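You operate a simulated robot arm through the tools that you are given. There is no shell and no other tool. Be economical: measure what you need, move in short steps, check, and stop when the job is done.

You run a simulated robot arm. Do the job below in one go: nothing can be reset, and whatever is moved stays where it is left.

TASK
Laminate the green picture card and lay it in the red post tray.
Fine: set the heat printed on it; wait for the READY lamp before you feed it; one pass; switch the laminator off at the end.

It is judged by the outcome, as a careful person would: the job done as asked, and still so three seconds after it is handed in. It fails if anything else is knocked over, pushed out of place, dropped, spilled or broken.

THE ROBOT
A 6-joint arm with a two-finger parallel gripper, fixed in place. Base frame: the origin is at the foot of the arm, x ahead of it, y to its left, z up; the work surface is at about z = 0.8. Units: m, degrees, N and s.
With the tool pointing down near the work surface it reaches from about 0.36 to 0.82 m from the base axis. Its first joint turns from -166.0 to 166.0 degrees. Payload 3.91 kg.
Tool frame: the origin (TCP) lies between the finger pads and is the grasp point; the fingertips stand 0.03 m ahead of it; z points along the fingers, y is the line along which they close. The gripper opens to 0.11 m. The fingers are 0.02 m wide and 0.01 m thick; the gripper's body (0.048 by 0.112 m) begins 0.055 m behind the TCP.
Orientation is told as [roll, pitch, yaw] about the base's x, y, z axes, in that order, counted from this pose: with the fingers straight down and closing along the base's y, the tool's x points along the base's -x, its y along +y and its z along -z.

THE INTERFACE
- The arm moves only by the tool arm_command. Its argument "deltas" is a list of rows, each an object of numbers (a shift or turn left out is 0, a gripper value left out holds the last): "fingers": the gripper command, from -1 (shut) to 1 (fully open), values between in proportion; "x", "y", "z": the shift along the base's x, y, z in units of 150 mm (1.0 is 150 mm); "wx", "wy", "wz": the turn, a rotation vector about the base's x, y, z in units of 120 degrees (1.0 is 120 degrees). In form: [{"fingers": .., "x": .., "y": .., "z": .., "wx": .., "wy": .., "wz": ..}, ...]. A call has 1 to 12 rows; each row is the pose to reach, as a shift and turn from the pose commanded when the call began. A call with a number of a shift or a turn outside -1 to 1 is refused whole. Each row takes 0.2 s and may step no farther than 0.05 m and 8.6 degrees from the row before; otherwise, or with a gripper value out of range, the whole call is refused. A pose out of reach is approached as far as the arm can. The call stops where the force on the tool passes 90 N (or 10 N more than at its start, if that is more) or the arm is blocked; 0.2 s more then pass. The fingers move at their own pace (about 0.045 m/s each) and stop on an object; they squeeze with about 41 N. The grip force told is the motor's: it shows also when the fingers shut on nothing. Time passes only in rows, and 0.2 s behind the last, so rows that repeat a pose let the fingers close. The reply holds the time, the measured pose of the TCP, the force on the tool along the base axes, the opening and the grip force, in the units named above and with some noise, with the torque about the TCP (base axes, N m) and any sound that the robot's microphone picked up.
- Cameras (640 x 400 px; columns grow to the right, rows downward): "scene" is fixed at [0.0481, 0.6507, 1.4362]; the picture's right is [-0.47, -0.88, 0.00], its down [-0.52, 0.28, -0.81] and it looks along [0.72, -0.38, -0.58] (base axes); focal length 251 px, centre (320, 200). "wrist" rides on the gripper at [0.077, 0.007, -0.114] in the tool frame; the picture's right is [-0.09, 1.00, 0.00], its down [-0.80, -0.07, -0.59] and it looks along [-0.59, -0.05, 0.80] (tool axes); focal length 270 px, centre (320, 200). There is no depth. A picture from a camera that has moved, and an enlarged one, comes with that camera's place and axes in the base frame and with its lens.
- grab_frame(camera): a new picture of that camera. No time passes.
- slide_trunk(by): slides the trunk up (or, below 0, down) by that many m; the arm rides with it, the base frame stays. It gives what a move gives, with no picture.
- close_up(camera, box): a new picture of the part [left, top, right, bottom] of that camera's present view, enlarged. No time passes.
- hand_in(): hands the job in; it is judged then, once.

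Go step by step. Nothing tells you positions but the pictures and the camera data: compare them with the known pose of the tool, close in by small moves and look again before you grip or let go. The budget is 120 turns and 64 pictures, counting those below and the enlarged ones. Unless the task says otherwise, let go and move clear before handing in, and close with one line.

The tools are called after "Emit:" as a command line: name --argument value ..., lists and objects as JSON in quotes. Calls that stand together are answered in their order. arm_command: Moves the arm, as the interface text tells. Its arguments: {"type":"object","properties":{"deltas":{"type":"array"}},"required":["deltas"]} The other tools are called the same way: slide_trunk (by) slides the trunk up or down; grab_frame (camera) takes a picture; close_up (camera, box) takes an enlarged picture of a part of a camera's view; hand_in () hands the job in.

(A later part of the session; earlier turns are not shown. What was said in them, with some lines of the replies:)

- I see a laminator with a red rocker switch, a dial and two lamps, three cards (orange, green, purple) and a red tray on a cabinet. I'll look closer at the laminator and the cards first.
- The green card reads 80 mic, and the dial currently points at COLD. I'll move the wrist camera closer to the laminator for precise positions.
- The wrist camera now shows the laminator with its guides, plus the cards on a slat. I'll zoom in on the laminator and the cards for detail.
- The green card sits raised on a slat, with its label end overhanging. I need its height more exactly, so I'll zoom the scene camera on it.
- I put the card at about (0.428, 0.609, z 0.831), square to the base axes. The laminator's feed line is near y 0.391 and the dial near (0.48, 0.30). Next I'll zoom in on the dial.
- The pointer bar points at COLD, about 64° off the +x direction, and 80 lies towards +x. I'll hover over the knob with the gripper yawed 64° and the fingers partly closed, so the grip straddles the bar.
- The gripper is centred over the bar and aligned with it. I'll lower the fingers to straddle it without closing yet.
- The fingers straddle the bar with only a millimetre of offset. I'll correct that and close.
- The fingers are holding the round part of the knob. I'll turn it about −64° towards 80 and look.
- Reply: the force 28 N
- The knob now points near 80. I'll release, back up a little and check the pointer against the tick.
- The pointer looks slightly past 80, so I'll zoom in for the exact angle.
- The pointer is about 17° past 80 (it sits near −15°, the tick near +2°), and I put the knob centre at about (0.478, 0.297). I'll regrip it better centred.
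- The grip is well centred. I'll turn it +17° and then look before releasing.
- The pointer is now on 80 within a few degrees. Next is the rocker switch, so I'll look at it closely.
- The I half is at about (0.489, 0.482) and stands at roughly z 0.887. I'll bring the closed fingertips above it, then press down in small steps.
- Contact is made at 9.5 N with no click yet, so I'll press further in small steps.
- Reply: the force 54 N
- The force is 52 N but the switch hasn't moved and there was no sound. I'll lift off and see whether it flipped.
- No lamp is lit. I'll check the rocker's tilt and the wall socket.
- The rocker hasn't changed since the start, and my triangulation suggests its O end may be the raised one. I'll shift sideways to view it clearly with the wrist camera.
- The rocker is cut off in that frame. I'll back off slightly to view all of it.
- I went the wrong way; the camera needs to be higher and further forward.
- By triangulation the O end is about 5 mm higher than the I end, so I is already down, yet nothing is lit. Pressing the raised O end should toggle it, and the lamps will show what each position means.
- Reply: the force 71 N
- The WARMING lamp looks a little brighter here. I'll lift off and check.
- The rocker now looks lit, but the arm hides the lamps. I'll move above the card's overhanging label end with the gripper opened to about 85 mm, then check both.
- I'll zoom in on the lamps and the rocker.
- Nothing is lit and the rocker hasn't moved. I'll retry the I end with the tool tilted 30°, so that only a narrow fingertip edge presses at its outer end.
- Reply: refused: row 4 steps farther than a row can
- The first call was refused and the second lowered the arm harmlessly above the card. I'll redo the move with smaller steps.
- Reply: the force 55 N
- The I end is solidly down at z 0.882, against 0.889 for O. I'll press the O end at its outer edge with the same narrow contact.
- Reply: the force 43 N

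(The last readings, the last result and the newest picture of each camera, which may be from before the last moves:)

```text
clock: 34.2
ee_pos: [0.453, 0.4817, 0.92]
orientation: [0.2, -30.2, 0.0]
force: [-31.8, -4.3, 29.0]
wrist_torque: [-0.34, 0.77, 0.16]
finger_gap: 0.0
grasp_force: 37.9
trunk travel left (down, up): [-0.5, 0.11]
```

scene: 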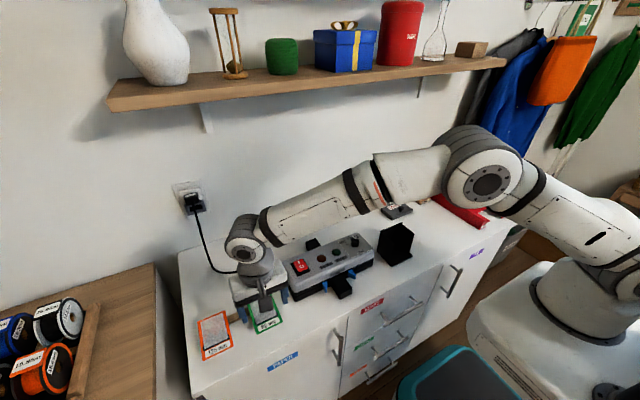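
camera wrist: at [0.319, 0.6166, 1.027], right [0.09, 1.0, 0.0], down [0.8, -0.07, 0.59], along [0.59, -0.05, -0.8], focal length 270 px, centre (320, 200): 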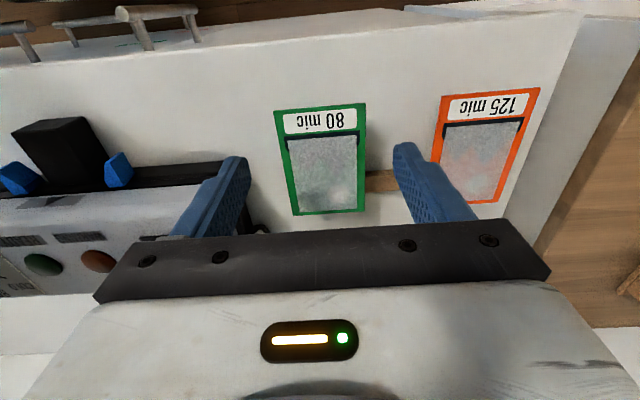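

Still no movement. I'll lift away and take a fresh look at the rocker and lamps.

Emit:
arm_command --deltas '[{"z": 0.15}, {"z": 0.4, "x": -0.1}, {"z": 0.6, "x": -0.2, "y": 0.2, "wy": 0.06}, {"z": 0.7, "x": -0.2, "y": 0.45, "wy": 0.12}, {"z": 0.7, "x": -0.2, "y": 0.7, "wy": 0.18}, {"z": 0.7, "x": -0.2, "y": 0.85, "wy": 0.25}]'

Emit:
close_up --camera "scene" --box '[284, 235, 364, 285]'

```text
clock: 35.6
ee_pos: [0.4279, 0.609, 1.0204]
orientation: [0.0, 0.2, 0.1]
force: [0.7, 0.1, 0.4]
wrist_torque: [0.03, -0.03, -0.02]
finger_gap: 0.0
grasp_force: 37.5
trunk travel left (down, up): [-0.5, 0.11]
```

```text
8.00 times, centred on (324, 260) of scene
camera zoom: at [0.0481, 0.6507, 1.4362], right [-0.47, -0.88, 0.0], down [-0.52, 0.28, -0.81], along [0.72, -0.38, -0.58], focal length 2005 px, centre (288, -280)
```

zoom: 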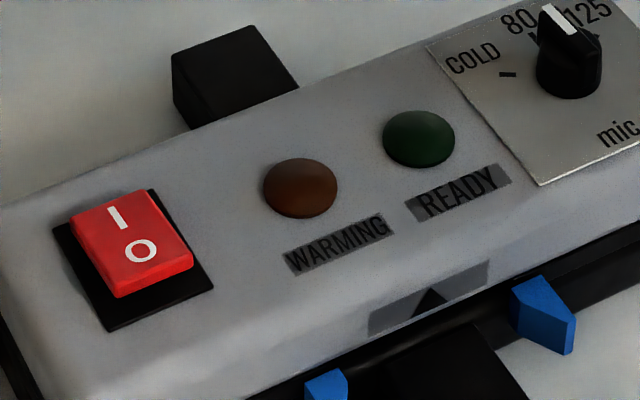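

The switch state hasn't changed. Before pressing again I'll check the power side: a tighter look at the wall socket and plug.

Emit:
close_up --camera "scene" --box '[174, 182, 210, 218]'

Emit:
close_up --camera "scene" --box '[190, 190, 300, 290]'

```text
11.11 times, centred on (192, 200) of scene
camera zoom: at [0.0481, 0.6507, 1.4362], right [-0.47, -0.88, 0.0], down [-0.52, 0.28, -0.81], along [0.72, -0.38, -0.58], focal length 2785 px, centre (1742, 200)
```

zoom: 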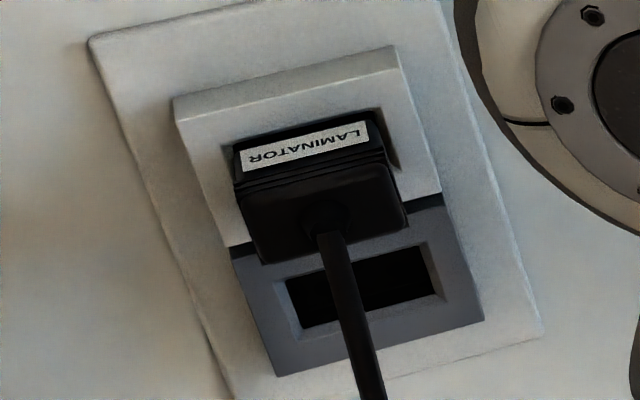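

```text
4.00 times, centred on (245, 240) of scene
camera zoom: at [0.0481, 0.6507, 1.4362], right [-0.47, -0.88, 0.0], down [-0.52, 0.28, -0.81], along [0.72, -0.38, -0.58], focal length 1003 px, centre (620, 40)
```

zoom: 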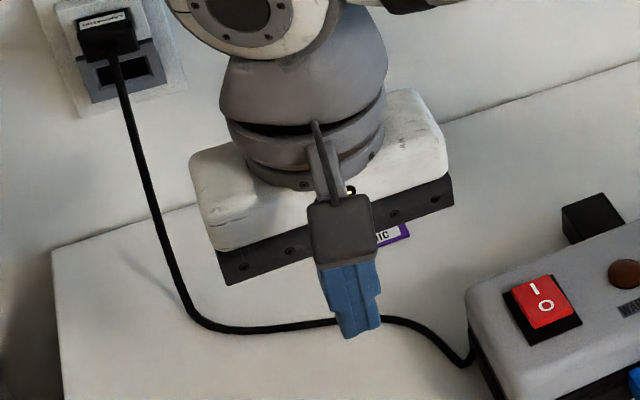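

The plug is seated in its socket. I also notice I never took a picture right after the tilted I press: every later check followed a press on O, which may have switched it straight off again. I'll repeat the tilted I press alone and look.

Emit:
arm_command --deltas '[{"y": -0.2, "x": 0.08, "wy": -0.0625}, {"y": -0.45, "x": 0.16, "wy": -0.125}, {"y": -0.7, "x": 0.25, "wy": -0.1875}, {"y": -0.853, "x": 0.375, "wy": -0.25}, {"y": -0.853, "x": 0.375, "wy": -0.25, "z": -0.25}, {"y": -0.853, "x": 0.375, "wy": -0.25, "z": -0.5}, {"y": -0.853, "x": 0.375, "wy": -0.25, "z": -0.58}]'

Emit:
arm_command --deltas '[{"z": -0.02}, {"z": -0.04}, {"z": -0.06}, {"z": -0.08}, {"z": -0.1}, {"z": -0.12}, {"z": -0.14}, {"z": -0.16}]'

Emit:
arm_command --deltas '[{"z": 0.15}, {"z": 0.4}, {"z": 0.5, "y": 0.3, "x": -0.1}, {"z": 0.5, "y": 0.6, "x": -0.2}, {"z": 0.5, "y": 0.853, "x": -0.2}]'

Emit:
close_up --camera "scene" --box '[284, 235, 364, 285]'

```text
clock: 37.2
ee_pos: [0.4827, 0.4812, 0.9338]
orientation: [0.0, -30.1, -0.1]
force: [0.4, -0.8, 0.5]
wrist_torque: [0.01, 0.0, 0.01]
finger_gap: 0.0
grasp_force: 37.5
trunk travel left (down, up): [-0.5, 0.11]
```

```text
clock: 39.0
ee_pos: [0.484, 0.4809, 0.913]
orientation: [0.2, -30.2, -0.2]
force: [2.9, -0.5, 16.8]
wrist_torque: [-0.1, -0.17, -0.1]
finger_gap: 0.0004
grasp_force: 37.8
trunk travel left (down, up): [-0.5, 0.11]
```

```text
clock: 40.2
ee_pos: [0.4543, 0.6082, 0.9847]
orientation: [-0.2, -30.1, 0.0]
force: [-0.5, -0.6, -0.5]
wrist_torque: [0.02, 0.0, 0.02]
finger_gap: 0.0
grasp_force: 36.7
trunk travel left (down, up): [-0.5, 0.11]
```

```text
8.00 times, centred on (324, 260) of scene
camera zoom: at [0.0481, 0.6507, 1.4362], right [-0.47, -0.88, 0.0], down [-0.52, 0.28, -0.81], along [0.72, -0.38, -0.58], focal length 2005 px, centre (288, -280)
```

zoom: 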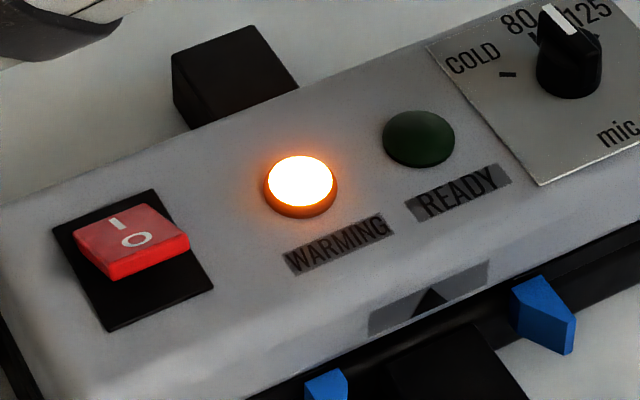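

WARMING is lit, so the laminator is on. Next I'll go to the card's label end with the tool vertical and the gripper opened to 85 mm, and lower the fingers to either side of it.

Emit:
arm_command --deltas '[{"x": -0.1, "wy": 0.0625, "fingers": 0.545}, {"x": -0.2, "wy": 0.125}, {"x": -0.3, "wy": 0.1875}, {"x": -0.4, "wy": 0.25}, {"x": -0.4, "y": 0.005, "wy": 0.25, "z": -0.2}, {"x": -0.4, "y": 0.005, "wy": 0.25, "z": -0.5}, {"x": -0.4, "y": 0.005, "wy": 0.25, "z": -0.5}]'

Emit:
grab_frame --camera "wrist"

```text
clock: 41.8
ee_pos: [0.392, 0.6084, 0.9099]
orientation: [0.0, 0.0, 0.0]
force: [-0.2, 0.4, 0.2]
wrist_torque: [-0.02, 0.0, 0.0]
finger_gap: 0.0849
grasp_force: 0.0
trunk travel left (down, up): [-0.5, 0.11]
```

```text
19 pictures are left
camera wrist: at [0.3152, 0.6166, 1.0236], right [0.09, 1.0, 0.0], down [0.8, -0.07, 0.59], along [0.59, -0.05, -0.8], focal length 270 px, centre (320, 200)
```

wrist: 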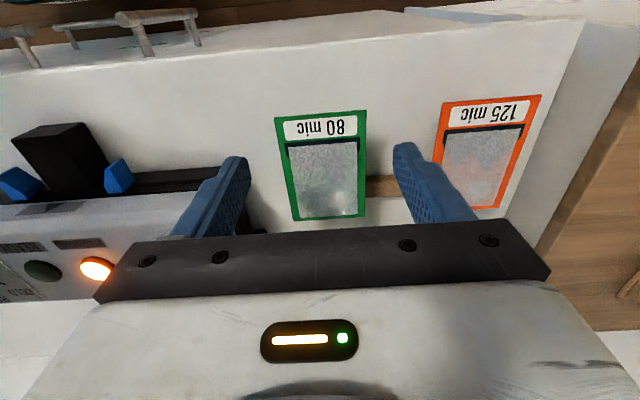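

The card's near edge is at x 0.381, centred on y 0.611. I'll fine-adjust, go down to z 0.849 and close.

Emit:
arm_command --deltas '[{"y": 0.017, "x": 0.007, "z": -0.15}, {"y": 0.017, "x": 0.007, "z": -0.3}, {"y": 0.017, "x": 0.007, "z": -0.4}, {"y": 0.017, "x": 0.007, "z": -0.4}, {"y": 0.017, "x": 0.007, "z": -0.4, "fingers": 0.1}, {"y": 0.017, "x": 0.007, "z": -0.4}, {"y": 0.017, "x": 0.007, "z": -0.4}]'

Emit:
grab_frame --camera "wrist"

```text
clock: 43.4
ee_pos: [0.3942, 0.611, 0.8487]
orientation: [0.0, 0.0, -0.1]
force: [-0.4, -0.9, -0.3]
wrist_torque: [0.0, 0.05, -0.01]
finger_gap: 0.0654
grasp_force: 41.5
trunk travel left (down, up): [-0.5, 0.11]
```

```text
18 pictures are left
camera wrist: at [0.3167, 0.6195, 0.9635], right [0.09, 1.0, 0.0], down [0.8, -0.07, 0.59], along [0.59, -0.05, -0.8], focal length 270 px, centre (320, 200)
```

wrist: 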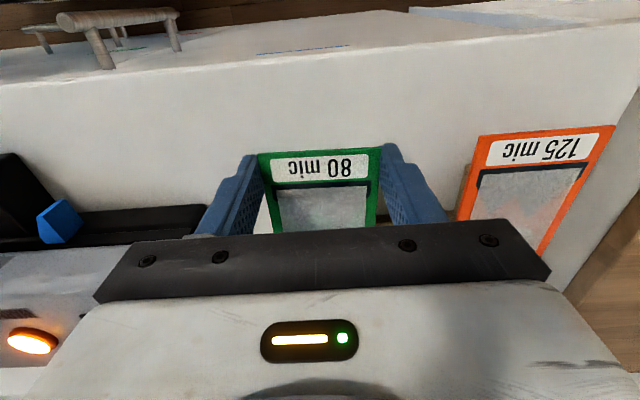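

The card is held, at a 65.4 mm gap with 41 N. I'll lift straight up.

Emit:
arm_command --deltas '[{"z": 0.08}, {"z": 0.2}, {"z": 0.4}, {"z": 0.5}]'

Emit:
grab_frame --camera "scene"

```text
clock: 44.4
ee_pos: [0.3939, 0.6124, 0.9244]
orientation: [-0.1, 0.0, 0.0]
force: [-0.2, 0.2, 1.0]
wrist_torque: [-0.02, -0.02, -0.03]
finger_gap: 0.0653
grasp_force: 41.0
trunk travel left (down, up): [-0.5, 0.11]
```

```text
17 pictures are left
```

scene: 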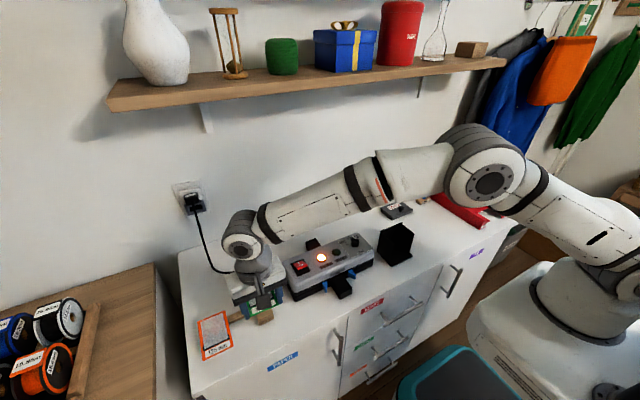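

The card lifted cleanly. I'll retract in x, then move to the feed line at y 0.391 and hold the card well clear while it warms up.

Emit:
arm_command --deltas '[{"x": -0.2}, {"x": -0.4}, {"x": -0.627}, {"x": -0.627, "y": -0.25}, {"x": -0.627, "y": -0.5}, {"x": -0.627, "y": -0.75}, {"x": -0.627, "y": -1.0}]'

Emit:
arm_command --deltas '[{"y": -0.25}, {"y": -0.476}, {"y": -0.476, "z": -0.2}, {"y": -0.476, "z": -0.33}, {"y": -0.476, "z": -0.33}]'

Emit:
close_up --camera "scene" --box '[280, 225, 400, 305]'

```text
clock: 46.0
ee_pos: [0.2992, 0.462, 0.924]
orientation: [0.0, 0.0, 0.1]
force: [0.2, 0.7, -0.1]
wrist_torque: [-0.01, 0.01, -0.01]
finger_gap: 0.0652
grasp_force: 41.2
trunk travel left (down, up): [-0.5, 0.11]
```

```text
clock: 47.2
ee_pos: [0.2989, 0.3902, 0.876]
orientation: [0.0, 0.0, 0.0]
force: [0.0, -0.1, -0.7]
wrist_torque: [-0.02, 0.0, -0.02]
finger_gap: 0.0652
grasp_force: 40.7
trunk travel left (down, up): [-0.5, 0.11]
```

```text
5.00 times, centred on (340, 265) of scene
camera zoom: at [0.0481, 0.6507, 1.4362], right [-0.47, -0.88, 0.0], down [-0.52, 0.28, -0.81], along [0.72, -0.38, -0.58], focal length 1253 px, centre (220, -125)
```

zoom: 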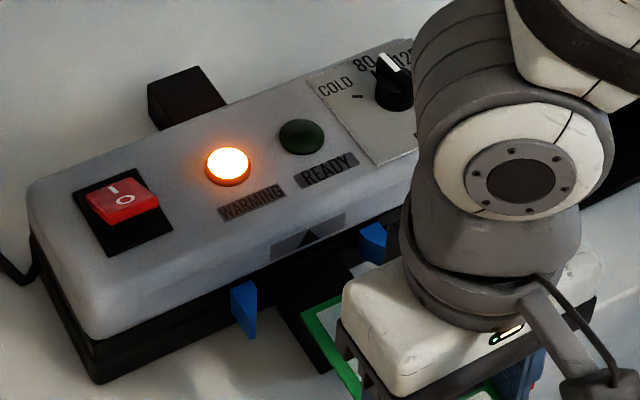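

READY isn't on yet. While waiting I'll look at the slot from the wrist camera.

Emit:
arm_command --deltas '[{}, {}, {}, {}, {}, {}, {}, {}, {}, {}, {}, {}]'

Emit:
grab_frame --camera "wrist"

```text
clock: 49.8
ee_pos: [0.2988, 0.3909, 0.8745]
orientation: [0.0, -0.1, 0.0]
force: [-0.3, 0.9, 0.2]
wrist_torque: [-0.02, 0.05, 0.02]
finger_gap: 0.0655
grasp_force: 40.9
trunk travel left (down, up): [-0.5, 0.11]
```

```text
15 pictures are left
camera wrist: at [0.2224, 0.3978, 0.9895], right [0.09, 1.0, 0.0], down [0.8, -0.07, 0.59], along [0.59, -0.05, -0.8], focal length 270 px, centre (320, 200)
```

wrist: 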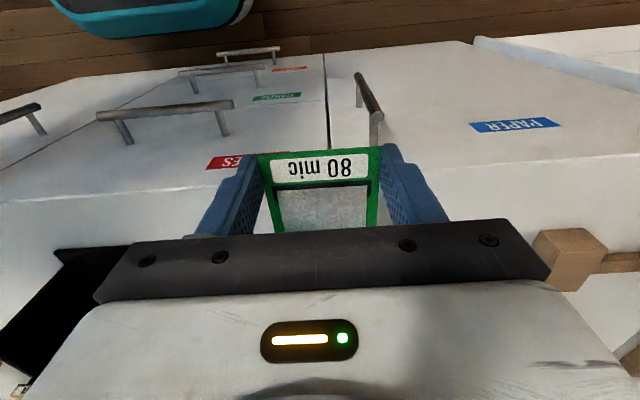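

That view shows nothing useful. I'll keep waiting for READY.

Emit:
arm_command --deltas '[{}, {}, {}, {}, {}, {}, {}, {}, {}, {}, {}, {}]'

Emit:
arm_command --deltas '[{}, {}, {}, {}, {}, {}, {}, {}, {}, {}, {}, {}]'

Emit:
arm_command --deltas '[{}, {}, {}, {}, {}, {}, {}, {}, {}, {}, {}, {}]'

Emit:
close_up --camera "scene" --box '[280, 225, 400, 305]'

```text
clock: 52.4
ee_pos: [0.2996, 0.3909, 0.8757]
orientation: [0.0, 0.0, 0.0]
force: [0.2, -0.1, -0.2]
wrist_torque: [-0.02, -0.01, -0.02]
finger_gap: 0.0651
grasp_force: 41.2
trunk travel left (down, up): [-0.5, 0.11]
```

```text
clock: 55.0
ee_pos: [0.2999, 0.3904, 0.8755]
orientation: [0.0, 0.0, 0.0]
force: [-0.3, 0.9, 0.4]
wrist_torque: [0.01, 0.0, -0.02]
finger_gap: 0.0653
grasp_force: 40.7
trunk travel left (down, up): [-0.5, 0.11]
```

```text
clock: 57.6
ee_pos: [0.2985, 0.3913, 0.8762]
orientation: [0.1, 0.0, 0.0]
force: [0.2, 0.3, -0.2]
wrist_torque: [0.03, 0.03, 0.03]
finger_gap: 0.065
grasp_force: 41.4
trunk travel left (down, up): [-0.5, 0.11]
```

```text
5.00 times, centred on (340, 265) of scene
camera zoom: at [0.0481, 0.6507, 1.4362], right [-0.47, -0.88, 0.0], down [-0.52, 0.28, -0.81], along [0.72, -0.38, -0.58], focal length 1253 px, centre (220, -125)
```

zoom: 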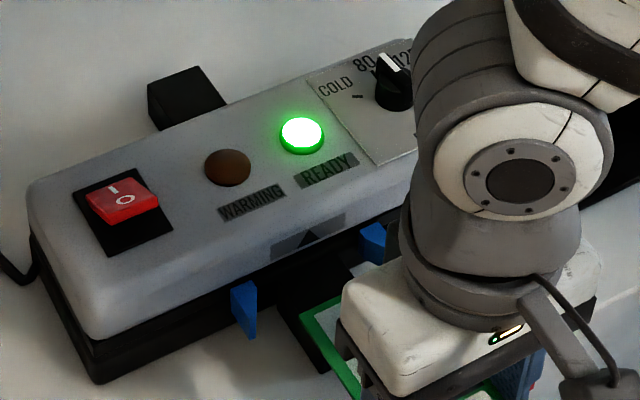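

READY is lit. I'll lower the card over the feed ramp in fine steps to find the ramp height.

Emit:
arm_command --deltas '[{"x": 0.04, "z": -0.08}, {"x": 0.04, "z": -0.15}, {"x": 0.04, "z": -0.17}, {"x": 0.04, "z": -0.18}]'

Emit:
arm_command --deltas '[{"z": -0.008}, {"z": -0.016}, {"z": -0.024}]'

```text
clock: 58.6
ee_pos: [0.3055, 0.3913, 0.8497]
orientation: [0.1, -0.2, 0.0]
force: [-0.6, -0.8, 6.2]
wrist_torque: [-0.02, -0.51, 0.0]
finger_gap: 0.0654
grasp_force: 40.7
trunk travel left (down, up): [-0.5, 0.11]
```

```text
clock: 59.4
ee_pos: [0.3059, 0.3912, 0.8449]
orientation: [0.2, -0.1, 0.1]
force: [1.3, 0.1, 15.1]
wrist_torque: [0.0, -1.14, -0.03]
finger_gap: 0.0654
grasp_force: 40.9
trunk travel left (down, up): [-0.5, 0.11]
```

Contact came at about TCP z 0.850, so I pressed a little too far. I'll go back up to about 0.852 and check that the card is still level.

Emit:
arm_command --deltas '[{"z": 0.02}, {"z": 0.045}, {"z": 0.045}]'

Emit:
close_up --camera "scene" --box '[310, 255, 400, 315]'

```text
clock: 60.2
ee_pos: [0.3065, 0.391, 0.8517]
orientation: [-0.2, -0.1, 0.0]
force: [0.1, 0.9, 0.1]
wrist_torque: [-0.01, 0.01, 0.01]
finger_gap: 0.0652
grasp_force: 40.5
trunk travel left (down, up): [-0.5, 0.11]
```

```text
6.67 times, centred on (355, 285) of scene
camera zoom: at [0.0481, 0.6507, 1.4362], right [-0.47, -0.88, 0.0], down [-0.52, 0.28, -0.81], along [0.72, -0.38, -0.58], focal length 1671 px, centre (87, -367)
```

zoom: 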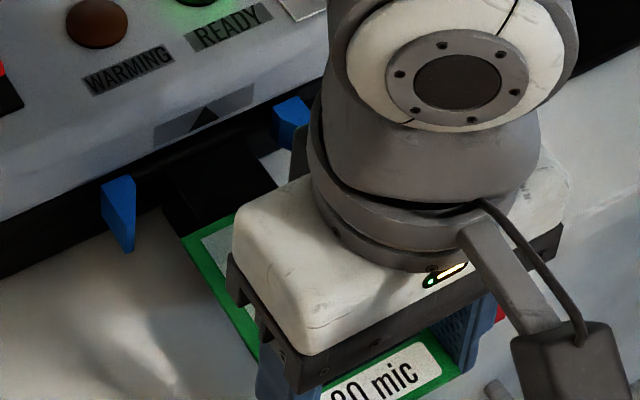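

The card looks level. I'll do a gentle touch test to confirm the contact height hasn't changed.

Emit:
arm_command --deltas '[{"z": -0.006}, {"z": -0.012}]'

Emit:
arm_command --deltas '[{"z": -0.007}, {"z": -0.007}]'

Emit:
arm_command --deltas '[{"z": -0.007}, {"z": -0.007}]'

```text
clock: 60.8
ee_pos: [0.3067, 0.391, 0.8494]
orientation: [-0.1, 0.0, 0.1]
force: [0.8, -0.9, 0.3]
wrist_torque: [0.01, 0.01, 0.0]
finger_gap: 0.0653
grasp_force: 40.9
trunk travel left (down, up): [-0.5, 0.11]
```

```text
clock: 61.4
ee_pos: [0.3065, 0.3914, 0.8489]
orientation: [-0.1, 0.0, 0.1]
force: [0.2, 0.6, 0.0]
wrist_torque: [-0.06, 0.0, 0.01]
finger_gap: 0.0653
grasp_force: 40.8
trunk travel left (down, up): [-0.5, 0.11]
```

```text
clock: 62.0
ee_pos: [0.3068, 0.3914, 0.8475]
orientation: [0.0, -0.1, 0.1]
force: [0.6, 0.2, -0.1]
wrist_torque: [-0.01, 0.01, 0.01]
finger_gap: 0.0652
grasp_force: 41.5
trunk travel left (down, up): [-0.5, 0.11]
```

The card has tipped up a few degrees at the front. I'll pitch the tool +3.5° to level it and redo the touch test very gently.

Emit:
arm_command --deltas '[{"z": 0.03, "wy": 0.029}, {"z": 0.03, "wy": 0.029}]'

Emit:
arm_command --deltas '[{"z": -0.006}, {"z": -0.006}]'

```text
clock: 62.6
ee_pos: [0.3057, 0.3907, 0.8515]
orientation: [0.0, 3.6, 0.0]
force: [-0.9, 0.0, -0.8]
wrist_torque: [0.01, 0.03, 0.02]
finger_gap: 0.0652
grasp_force: 41.2
trunk travel left (down, up): [-0.5, 0.11]
```

```text
clock: 63.2
ee_pos: [0.308, 0.3924, 0.8499]
orientation: [0.1, 3.5, 0.0]
force: [-0.4, -0.3, -0.1]
wrist_torque: [0.03, 0.01, 0.01]
finger_gap: 0.0652
grasp_force: 41.1
trunk travel left (down, up): [-0.5, 0.11]
```

Emit:
arm_command --deltas '[{"z": -0.006}, {"z": -0.006}]'

```text
clock: 63.8
ee_pos: [0.3069, 0.3915, 0.851]
orientation: [0.0, 3.5, 0.0]
force: [-0.2, -0.2, 1.3]
wrist_torque: [0.02, -0.12, 0.01]
finger_gap: 0.0651
grasp_force: 41.0
trunk travel left (down, up): [-0.5, 0.11]
```

Light contact (1.3 N) at the expected height means the card is level on the ramp. I'll lift by 0.5 mm and feed forward slowly, watching the force.

Emit:
arm_command --deltas '[{"z": 0.003, "x": 0.05}, {"z": 0.003, "x": 0.1}, {"z": 0.003, "x": 0.15}, {"z": 0.003, "x": 0.2}, {"z": 0.003, "x": 0.25}]'

```text
clock: 65.0
ee_pos: [0.3442, 0.3914, 0.8503]
orientation: [-0.1, 3.5, 0.2]
force: [-0.7, -0.2, -0.1]
wrist_torque: [-0.02, 0.05, 0.01]
finger_gap: 0.0653
grasp_force: 40.8
trunk travel left (down, up): [-0.5, 0.11]
```

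Emit:
arm_command --deltas '[{"x": 0.03}, {"x": 0.06}, {"x": 0.09}]'

Emit:
close_up --camera "scene" --box '[310, 255, 400, 315]'

```text
clock: 65.8
ee_pos: [0.3575, 0.3906, 0.851]
orientation: [0.0, 3.4, 0.1]
force: [-0.6, 0.3, -0.2]
wrist_torque: [-0.03, 0.03, 0.04]
finger_gap: 0.0652
grasp_force: 41.2
trunk travel left (down, up): [-0.5, 0.11]
```

```text
6.67 times, centred on (355, 285) of scene
camera zoom: at [0.0481, 0.6507, 1.4362], right [-0.47, -0.88, 0.0], down [-0.52, 0.28, -0.81], along [0.72, -0.38, -0.58], focal length 1671 px, centre (87, -367)
```

zoom: 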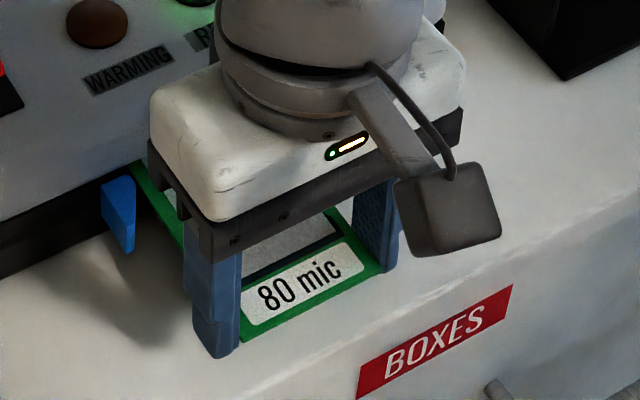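

The card is between the guides with its front edge at the slot. I'll keep going in small steps.

Emit:
arm_command --deltas '[{"x": 0.03}, {"x": 0.06}]'

Emit:
arm_command --deltas '[{"x": 0.03}, {"x": 0.06}]'

```text
clock: 66.4
ee_pos: [0.3679, 0.3902, 0.8498]
orientation: [0.0, 3.5, 0.1]
force: [0.4, 0.0, -0.6]
wrist_torque: [-0.01, -0.01, -0.03]
finger_gap: 0.0653
grasp_force: 40.6
trunk travel left (down, up): [-0.5, 0.11]
```

```text
clock: 67.0
ee_pos: [0.3756, 0.3913, 0.85]
orientation: [0.0, 3.5, 0.0]
force: [0.6, 0.5, 0.1]
wrist_torque: [-0.01, -0.01, 0.01]
finger_gap: 0.0651
grasp_force: 40.4
trunk travel left (down, up): [-0.5, 0.11]
```

Emit:
arm_command --deltas '[{"x": 0.03}, {"x": 0.06}]'

Emit:
close_up --camera "scene" --box '[300, 240, 390, 300]'

```text
clock: 67.6
ee_pos: [0.3837, 0.3905, 0.8511]
orientation: [-0.1, 3.5, -0.1]
force: [1.7, -0.2, -0.1]
wrist_torque: [0.01, -0.02, -0.02]
finger_gap: 0.0652
grasp_force: 41.0
trunk travel left (down, up): [-0.5, 0.11]
```

```text
6.67 times, centred on (345, 270) of scene
camera zoom: at [0.0481, 0.6507, 1.4362], right [-0.47, -0.88, 0.0], down [-0.52, 0.28, -0.81], along [0.72, -0.38, -0.58], focal length 1671 px, centre (153, -267)
```

zoom: 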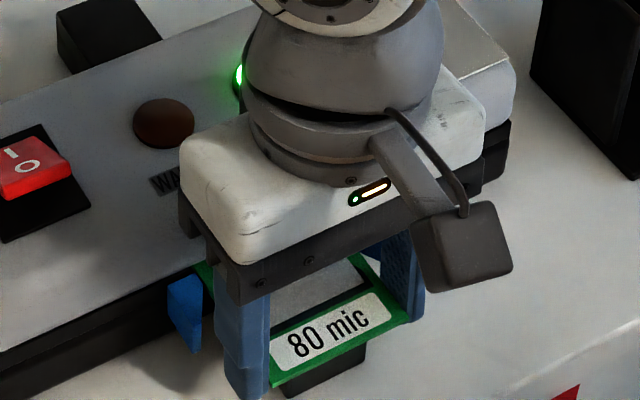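

The card is 4 cm in, and a +x force of 1.7 N hints that the rollers are pulling. I'll release by opening slightly and see whether it feeds itself.

Emit:
arm_command --deltas '[{"fingers": 0.36}, {}, {}, {}, {}]'

Emit:
close_up --camera "scene" --box '[300, 240, 390, 300]'

```text
clock: 68.8
ee_pos: [0.3835, 0.3916, 0.8514]
orientation: [0.0, 3.6, 0.0]
force: [-0.1, 0.1, -0.6]
wrist_torque: [0.0, 0.01, -0.01]
finger_gap: 0.0749
grasp_force: 0.1
trunk travel left (down, up): [-0.5, 0.11]
```

```text
6.67 times, centred on (345, 270) of scene
camera zoom: at [0.0481, 0.6507, 1.4362], right [-0.47, -0.88, 0.0], down [-0.52, 0.28, -0.81], along [0.72, -0.38, -0.58], focal length 1671 px, centre (153, -267)
```

zoom: 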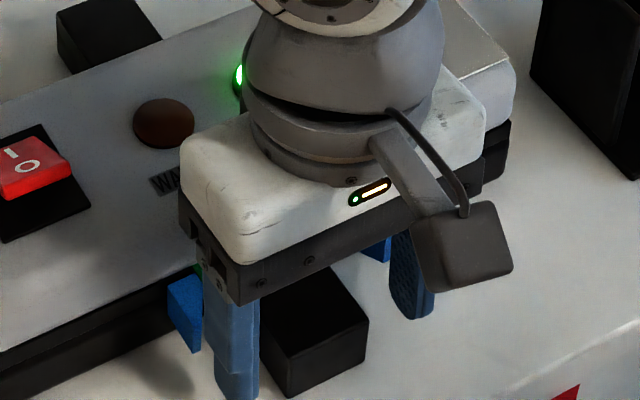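

The rollers have taken the card. I'll rise straight up, level the tool and watch the exit side.

Emit:
arm_command --deltas '[{"z": 0.25}, {"z": 0.5}, {"z": 0.8, "wy": -0.029}, {"z": 1.0, "x": 0.2, "wy": -0.029, "fingers": 0.545}, {"z": 1.0, "x": 0.4, "wy": -0.029}, {"z": 1.0, "x": 0.4, "wy": -0.029}, {"z": 1.0, "x": 0.4, "wy": -0.029}, {"z": 1.0, "x": 0.4, "wy": -0.029}, {"z": 1.0, "x": 0.4, "wy": -0.029}, {"z": 1.0, "x": 0.4, "wy": -0.029}, {"z": 1.0, "x": 0.4, "wy": -0.029}, {"z": 1.0, "x": 0.4, "wy": -0.029}]'

Emit:
arm_command --deltas '[{}, {}, {}, {}, {}, {}, {}, {}, {}, {}, {}, {}]'

Emit:
grab_frame --camera "wrist"

```text
clock: 71.4
ee_pos: [0.4437, 0.3907, 1.0009]
orientation: [0.0, 0.0, 0.0]
force: [0.5, 0.0, 0.7]
wrist_torque: [-0.01, 0.0, 0.0]
finger_gap: 0.0849
grasp_force: 0.0
trunk travel left (down, up): [-0.5, 0.11]
```

```text
clock: 74.0
ee_pos: [0.4444, 0.3909, 0.9999]
orientation: [0.0, 0.0, 0.1]
force: [0.4, -0.2, -0.4]
wrist_torque: [0.05, -0.01, -0.03]
finger_gap: 0.0848
grasp_force: 0.0
trunk travel left (down, up): [-0.5, 0.11]
```

```text
9 pictures are left
camera wrist: at [0.3678, 0.3985, 1.1142], right [0.09, 1.0, 0.0], down [0.8, -0.07, 0.59], along [0.59, -0.05, -0.8], focal length 270 px, centre (320, 200)
```

wrist: 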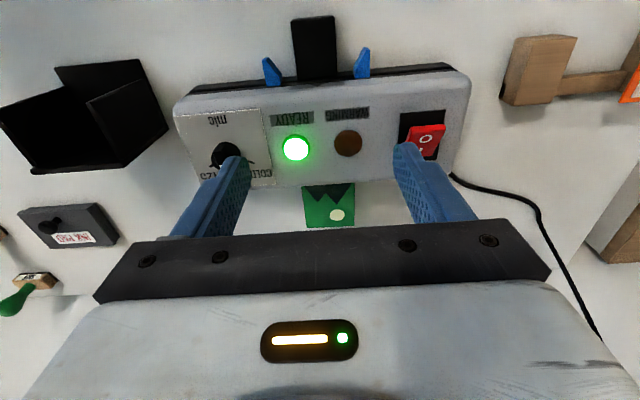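

The card is coming out at the back with its front edge near x 0.62. I'll wait for it to stop and check from the scene camera.

Emit:
arm_command --deltas '[{}, {}, {}, {}, {}, {}, {}, {}, {}, {}, {}, {}]'

Emit:
arm_command --deltas '[{"y": 0.25, "z": 0.1}, {"y": 0.5, "z": 0.2}, {"y": 0.75, "z": 0.2}, {"y": 1.0, "z": 0.2}, {"y": 1.0, "z": 0.2}, {"y": 1.0, "z": 0.2}]'

Emit:
close_up --camera "scene" --box '[280, 210, 400, 285]'

```text
clock: 76.6
ee_pos: [0.4448, 0.3904, 1.0005]
orientation: [0.0, 0.1, 0.0]
force: [-0.2, 0.3, -0.4]
wrist_torque: [0.02, -0.03, 0.0]
finger_gap: 0.0847
grasp_force: 0.0
trunk travel left (down, up): [-0.5, 0.11]
```

```text
clock: 78.0
ee_pos: [0.4438, 0.5409, 1.0317]
orientation: [0.0, 0.0, 0.0]
force: [1.0, -0.2, 0.4]
wrist_torque: [0.01, 0.02, -0.02]
finger_gap: 0.0848
grasp_force: 0.0
trunk travel left (down, up): [-0.5, 0.11]
```

```text
5.33 times, centred on (340, 248) of scene
camera zoom: at [0.0481, 0.6507, 1.4362], right [-0.47, -0.88, 0.0], down [-0.52, 0.28, -0.81], along [0.72, -0.38, -0.58], focal length 1337 px, centre (213, -53)
```

zoom: 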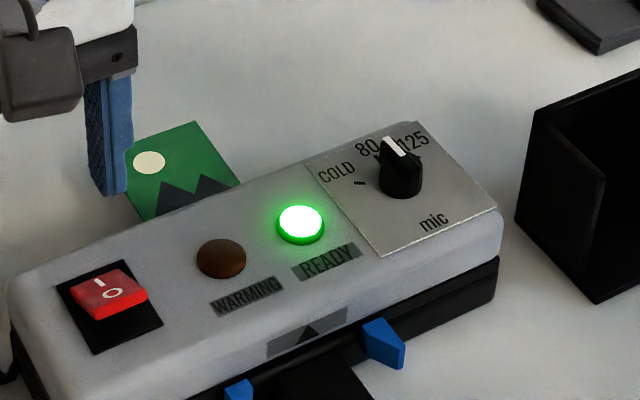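

The card is out, laminated, lying at x 0.52–0.62 and centred on y ≈ 0.39. I'll move over it and check alignment before gripping its sides.

Emit:
arm_command --deltas '[{"x": 0.2, "y": -0.2}, {"x": 0.4, "y": -0.4}, {"x": 0.6, "y": -0.6}, {"x": 0.8, "y": -0.8}, {"x": 0.875, "y": -1.0}, {"x": 0.875, "y": -1.0, "z": -0.3}, {"x": 0.875, "y": -1.0, "z": -0.6}, {"x": 0.875, "y": -1.0, "z": -0.85}, {"x": 0.875, "y": -1.0, "z": -0.85}]'

Emit:
grab_frame --camera "wrist"

```text
clock: 80.0
ee_pos: [0.5762, 0.3909, 0.9038]
orientation: [0.0, 0.1, 0.0]
force: [-0.6, -0.5, 0.0]
wrist_torque: [0.0, 0.04, 0.0]
finger_gap: 0.0847
grasp_force: 0.0
trunk travel left (down, up): [-0.5, 0.11]
```

```text
7 pictures are left
camera wrist: at [0.4982, 0.3987, 1.0171], right [0.09, 1.0, 0.0], down [0.8, -0.07, 0.59], along [0.59, -0.05, -0.8], focal length 270 px, centre (320, 200)
```

wrist: 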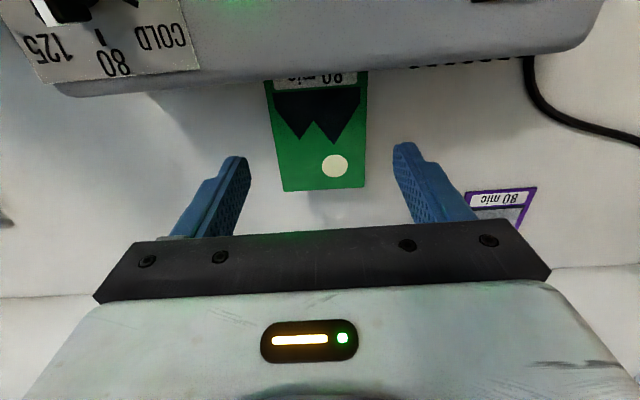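

Alignment is good (card y 0.358–0.423). I'll lower and grip.

Emit:
arm_command --deltas '[{"z": -0.15}, {"z": -0.28}, {"z": -0.35}, {"z": -0.36}, {"z": -0.36, "fingers": 0.1}, {"z": -0.36}, {"z": -0.36}]'

```text
clock: 81.6
ee_pos: [0.5755, 0.3913, 0.8483]
orientation: [0.0, 0.1, 0.0]
force: [-0.2, -0.2, 0.4]
wrist_torque: [-0.03, 0.02, -0.01]
finger_gap: 0.0653
grasp_force: 40.9
trunk travel left (down, up): [-0.5, 0.11]
```

The card is held. I'll pull it 2.5 cm clear of the slot, then lift.

Emit:
arm_command --deltas '[{"x": 0.08, "z": 0.005}, {"x": 0.17, "z": 0.01}, {"x": 0.17, "z": 0.15}, {"x": 0.17, "z": 0.4}, {"x": 0.17, "z": 0.7}, {"x": 0.17, "z": 1.0}]'

Emit:
grab_frame --camera "scene"

```text
clock: 83.0
ee_pos: [0.6007, 0.3906, 0.9985]
orientation: [0.0, 0.0, 0.0]
force: [-0.1, -0.5, -0.1]
wrist_torque: [0.02, -0.03, 0.01]
finger_gap: 0.0655
grasp_force: 40.9
trunk travel left (down, up): [-0.5, 0.11]
```

```text
6 pictures are left
```

scene: 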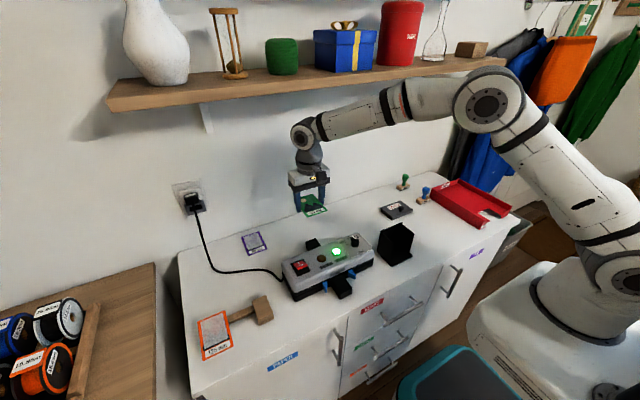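

The card is held, the orange and purple cards are untouched, and the tray is roughly x 0.38–0.62, y −0.39 to −0.20. I'll carry the card over at height.

Emit:
arm_command --deltas '[{"x": -0.13, "y": -0.25}, {"x": -0.27, "y": -0.5}, {"x": -0.4, "y": -0.75}, {"x": -0.533, "y": -1.0}]'

Emit:
arm_command --deltas '[{"y": -0.25}, {"y": -0.5}, {"y": -0.75}, {"y": -1.0}]'

Emit:
arm_command --deltas '[{"y": -0.25}, {"y": -0.5}, {"y": -0.75}, {"y": -1.0}]'

Emit:
arm_command --deltas '[{"y": -0.25}, {"y": -0.5}, {"y": -0.75}, {"y": -1.0}, {"y": -1.0}]'

Emit:
grab_frame --camera "wrist"

```text
clock: 84.0
ee_pos: [0.521, 0.24, 0.9997]
orientation: [0.0, -0.1, 0.0]
force: [-0.6, -0.5, 0.3]
wrist_torque: [0.0, -0.02, 0.01]
finger_gap: 0.0652
grasp_force: 41.7
trunk travel left (down, up): [-0.5, 0.11]
```

```text
clock: 85.0
ee_pos: [0.5208, 0.0904, 0.9988]
orientation: [0.1, -0.1, 0.0]
force: [0.3, -0.4, 0.1]
wrist_torque: [0.01, 0.0, 0.0]
finger_gap: 0.0654
grasp_force: 41.7
trunk travel left (down, up): [-0.5, 0.11]
```

```text
clock: 86.0
ee_pos: [0.5217, -0.0612, 0.9968]
orientation: [0.0, 0.0, 0.0]
force: [-0.2, 0.7, -0.7]
wrist_torque: [0.02, -0.04, -0.03]
finger_gap: 0.0652
grasp_force: 41.0
trunk travel left (down, up): [-0.5, 0.11]
```

```text
clock: 87.2
ee_pos: [0.5211, -0.2092, 0.9992]
orientation: [0.1, -0.1, 0.1]
force: [-0.6, 0.4, -1.2]
wrist_torque: [-0.01, -0.02, -0.04]
finger_gap: 0.0651
grasp_force: 40.8
trunk travel left (down, up): [-0.5, 0.11]
```

```text
5 pictures are left
camera wrist: at [0.4442, -0.2023, 1.1133], right [0.09, 1.0, 0.0], down [0.8, -0.07, 0.59], along [0.59, -0.05, -0.8], focal length 270 px, centre (320, 200)
```

wrist: 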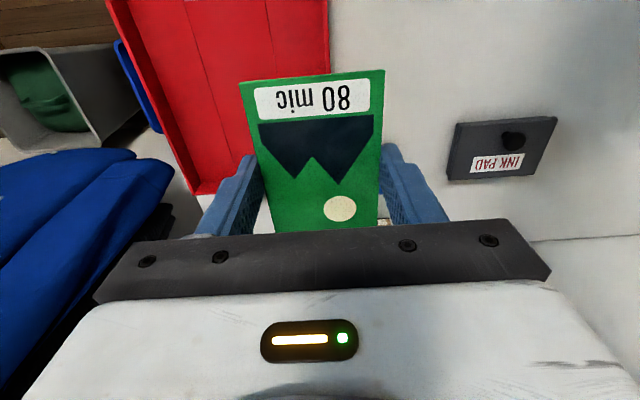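

The tray interior is centred near y −0.289, and the card at x 0.52 fits inside. I'll move over and descend.

Emit:
arm_command --deltas '[{"y": -0.25}, {"y": -0.532}, {"y": -0.532, "z": -0.3}, {"y": -0.532, "z": -0.6}, {"y": -0.532, "z": -0.8}, {"y": -0.532, "z": -0.8}]'

Emit:
grab_frame --camera "scene"

```text
clock: 88.6
ee_pos: [0.5208, -0.2898, 0.88]
orientation: [0.0, 0.1, 0.0]
force: [0.3, -0.8, 0.0]
wrist_torque: [-0.02, 0.03, 0.0]
finger_gap: 0.0654
grasp_force: 41.1
trunk travel left (down, up): [-0.5, 0.11]
```

```text
4 pictures are left
```

scene: 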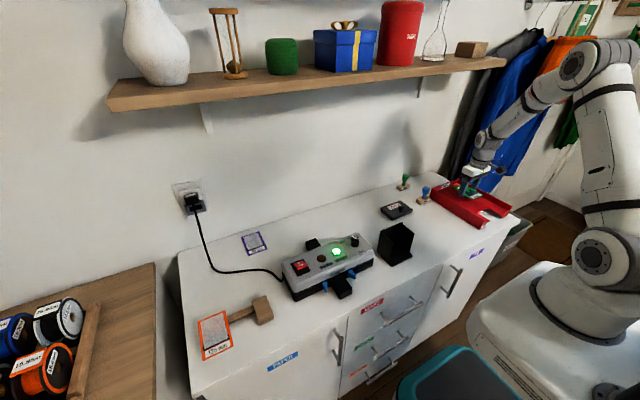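

The card is over the tray. I'll lower gently towards the tray floor.

Emit:
arm_command --deltas '[{"z": -0.1}, {"z": -0.18}, {"z": -0.22}, {"z": -0.25}, {"z": -0.25}]'

```text
clock: 89.6
ee_pos: [0.5237, -0.2914, 0.8558]
orientation: [-0.7, -1.2, 0.1]
force: [-5.5, 3.2, 47.1]
wrist_torque: [1.82, 0.58, 0.39]
finger_gap: 0.0655
grasp_force: 40.8
trunk travel left (down, up): [-0.5, 0.11]
stopped in row 4: the force on the tool passed its limit at 96 N (the readings are from after the stop); the commanded pose is now the measured one
```

The fingertips reached the tray floor at about z 0.826, so the floor is raised, and the card hangs about 1 cm above it. I'll lift 3 mm to unload, open and let the card settle.

Emit:
arm_command --deltas '[{"z": 0.02}, {"z": 0.02}]'

Emit:
close_up --camera "scene" --box '[400, 140, 528, 220]'

```text
clock: 90.2
ee_pos: [0.5237, -0.2912, 0.8553]
orientation: [-0.6, -1.0, 0.0]
force: [-0.1, -3.3, 45.2]
wrist_torque: [1.65, 0.4, 0.09]
finger_gap: 0.0651
grasp_force: 41.3
trunk travel left (down, up): [-0.5, 0.11]
```

```text
5.00 times, centred on (464, 180) of scene
camera zoom: at [0.0481, 0.6507, 1.4362], right [-0.47, -0.88, 0.0], down [-0.52, 0.28, -0.81], along [0.72, -0.38, -0.58], focal length 1253 px, centre (-400, 300)
```

zoom: 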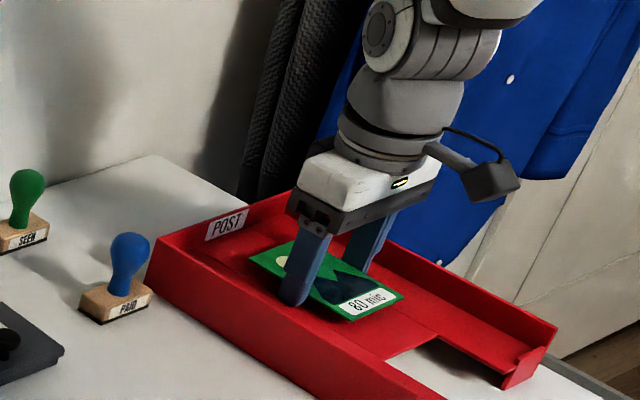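

The card is well inside the tray and the tray hasn't moved. I'll unload further, release and rise.

Emit:
arm_command --deltas '[{"z": 0.03}, {"z": 0.05}, {"z": 0.05}]'

```text
clock: 91.0
ee_pos: [0.5251, -0.29, 0.8585]
orientation: [-0.3, -0.6, 0.0]
force: [-0.8, 0.0, 0.6]
wrist_torque: [-0.01, -0.01, -0.01]
finger_gap: 0.0652
grasp_force: 41.0
trunk travel left (down, up): [-0.5, 0.11]
```

Emit:
arm_command --deltas '[{"fingers": 0.4}, {}, {}, {}, {"z": 0.1}, {"z": 0.4}, {"z": 0.7}, {"z": 0.95}, {"z": 0.95, "y": 0.3}, {"z": 0.95, "y": 0.6}, {"z": 0.95, "y": 0.9}]'

Emit:
close_up --camera "scene" --box '[400, 140, 528, 220]'

```text
clock: 93.4
ee_pos: [0.5244, -0.1559, 1.0022]
orientation: [-0.4, -0.7, 0.1]
force: [-0.1, -0.9, 0.5]
wrist_torque: [0.02, -0.02, 0.01]
finger_gap: 0.0773
grasp_force: 0.1
trunk travel left (down, up): [-0.5, 0.11]
```

```text
5.00 times, centred on (464, 180) of scene
camera zoom: at [0.0481, 0.6507, 1.4362], right [-0.47, -0.88, 0.0], down [-0.52, 0.28, -0.81], along [0.72, -0.38, -0.58], focal length 1253 px, centre (-400, 300)
```

zoom: 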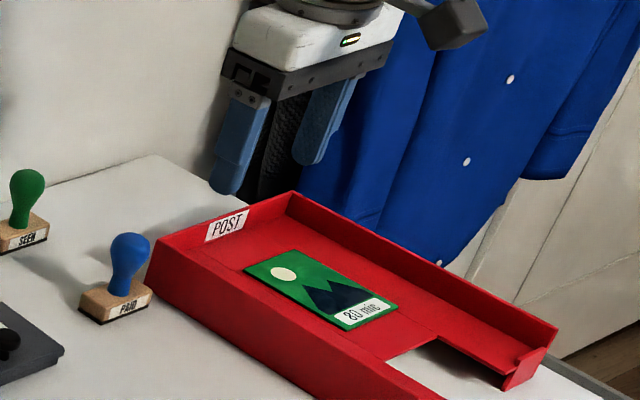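

The card lies flat in the tray. Finally I'll go back to the laminator and switch it off.

Emit:
arm_command --deltas '[{"y": 0.25, "fingers": -1, "z": 0.05}, {"y": 0.5, "z": 0.1}, {"y": 0.75, "z": 0.1}, {"y": 1.0, "z": 0.1}]'

Emit:
arm_command --deltas '[{"y": 0.25}, {"y": 0.5}, {"y": 0.75}, {"y": 1.0}]'

Emit:
arm_command --deltas '[{"y": 0.25}, {"y": 0.5}, {"y": 0.75}, {"y": 1.0}]'

Emit:
arm_command --deltas '[{"y": 0.25, "x": -0.1, "wy": -0.061}, {"y": 0.5, "x": -0.2, "wy": -0.122}, {"y": 0.75, "x": -0.3, "wy": -0.183}, {"y": 1.0, "x": -0.4, "wy": -0.244, "wx": 0.003}]'

```text
clock: 94.4
ee_pos: [0.5251, -0.0043, 1.018]
orientation: [-0.3, -0.8, 0.0]
force: [0.2, 1.0, 0.1]
wrist_torque: [0.02, 0.01, 0.06]
finger_gap: 0.0
grasp_force: 10.8
trunk travel left (down, up): [-0.5, 0.11]
```

```text
clock: 95.4
ee_pos: [0.5239, 0.1457, 1.0178]
orientation: [-0.5, -0.7, -0.1]
force: [-0.2, -0.4, -0.3]
wrist_torque: [-0.01, -0.04, 0.0]
finger_gap: 0.0001
grasp_force: 37.8
trunk travel left (down, up): [-0.5, 0.11]
```

```text
clock: 96.4
ee_pos: [0.524, 0.2928, 1.0179]
orientation: [-0.5, -0.5, 0.0]
force: [-0.1, -0.1, -0.2]
wrist_torque: [-0.02, -0.03, 0.0]
finger_gap: 0.0
grasp_force: 37.6
trunk travel left (down, up): [-0.5, 0.11]
```

```text
clock: 97.4
ee_pos: [0.4654, 0.4455, 1.0186]
orientation: [0.0, -30.0, 0.1]
force: [0.0, 0.1, -0.6]
wrist_torque: [-0.02, 0.0, -0.02]
finger_gap: 0.0
grasp_force: 37.6
trunk travel left (down, up): [-0.5, 0.11]
```

Emit:
arm_command --deltas '[{"x": -0.029, "y": 0.238}, {"x": -0.029, "y": 0.238, "z": -0.3}, {"x": -0.029, "y": 0.238, "z": -0.5}, {"x": -0.029, "y": 0.238, "z": -0.56}]'

Emit:
arm_command --deltas '[{"z": -0.02}, {"z": -0.04}, {"z": -0.06}, {"z": -0.08}, {"z": -0.1}, {"z": -0.12}, {"z": -0.14}]'

```text
clock: 98.4
ee_pos: [0.4608, 0.4812, 0.9337]
orientation: [0.0, -30.0, -0.1]
force: [-0.4, -0.3, -0.5]
wrist_torque: [-0.01, 0.02, -0.02]
finger_gap: 0.0001
grasp_force: 37.2
trunk travel left (down, up): [-0.5, 0.11]
```

```text
clock: 100.0
ee_pos: [0.4611, 0.4788, 0.9201]
orientation: [0.6, -30.4, -0.4]
force: [1.7, -0.6, 42.8]
wrist_torque: [-0.1, -0.36, -0.63]
finger_gap: 0.0
grasp_force: 37.4
trunk travel left (down, up): [-0.5, 0.11]
```

Pressed with 43 N vertically. I'll lift away to the side and check.

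Emit:
arm_command --deltas '[{"z": 0.15}, {"z": 0.45}, {"z": 0.7, "y": 0.15}, {"z": 0.8, "y": 0.45}, {"z": 0.8, "y": 0.75}, {"z": 0.8, "y": 0.95}]'

Emit:
close_up --camera "scene" --box '[284, 235, 364, 285]'

```text
clock: 101.4
ee_pos: [0.4604, 0.6211, 1.0329]
orientation: [0.0, -29.9, -0.1]
force: [0.2, -0.8, 0.4]
wrist_torque: [0.01, -0.01, 0.0]
finger_gap: 0.0
grasp_force: 37.7
trunk travel left (down, up): [-0.5, 0.11]
```

```text
8.00 times, centred on (324, 260) of scene
camera zoom: at [0.0481, 0.6507, 1.4362], right [-0.47, -0.88, 0.0], down [-0.52, 0.28, -0.81], along [0.72, -0.38, -0.58], focal length 2005 px, centre (288, -280)
```

zoom: 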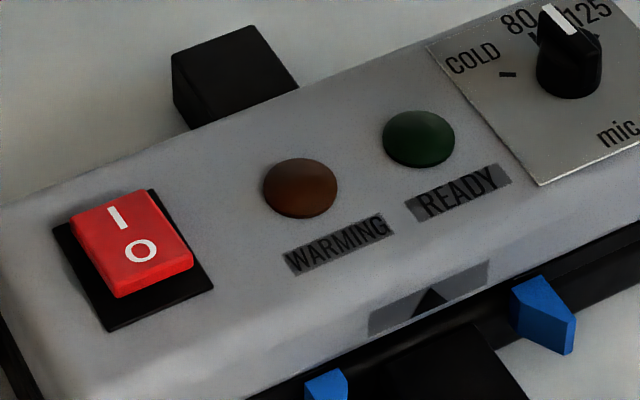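

The laminator is off (both lamps dark, rocker back on O), the card lies flat in the red tray, and the arm is clear. I'm handing in now.

Emit:
hand_in

```text
The job is handed in.
```

I laminated the green card in one pass at the 80 mic setting, feeding it after READY lit. It's lying in the red post tray, and the laminator is switched off.
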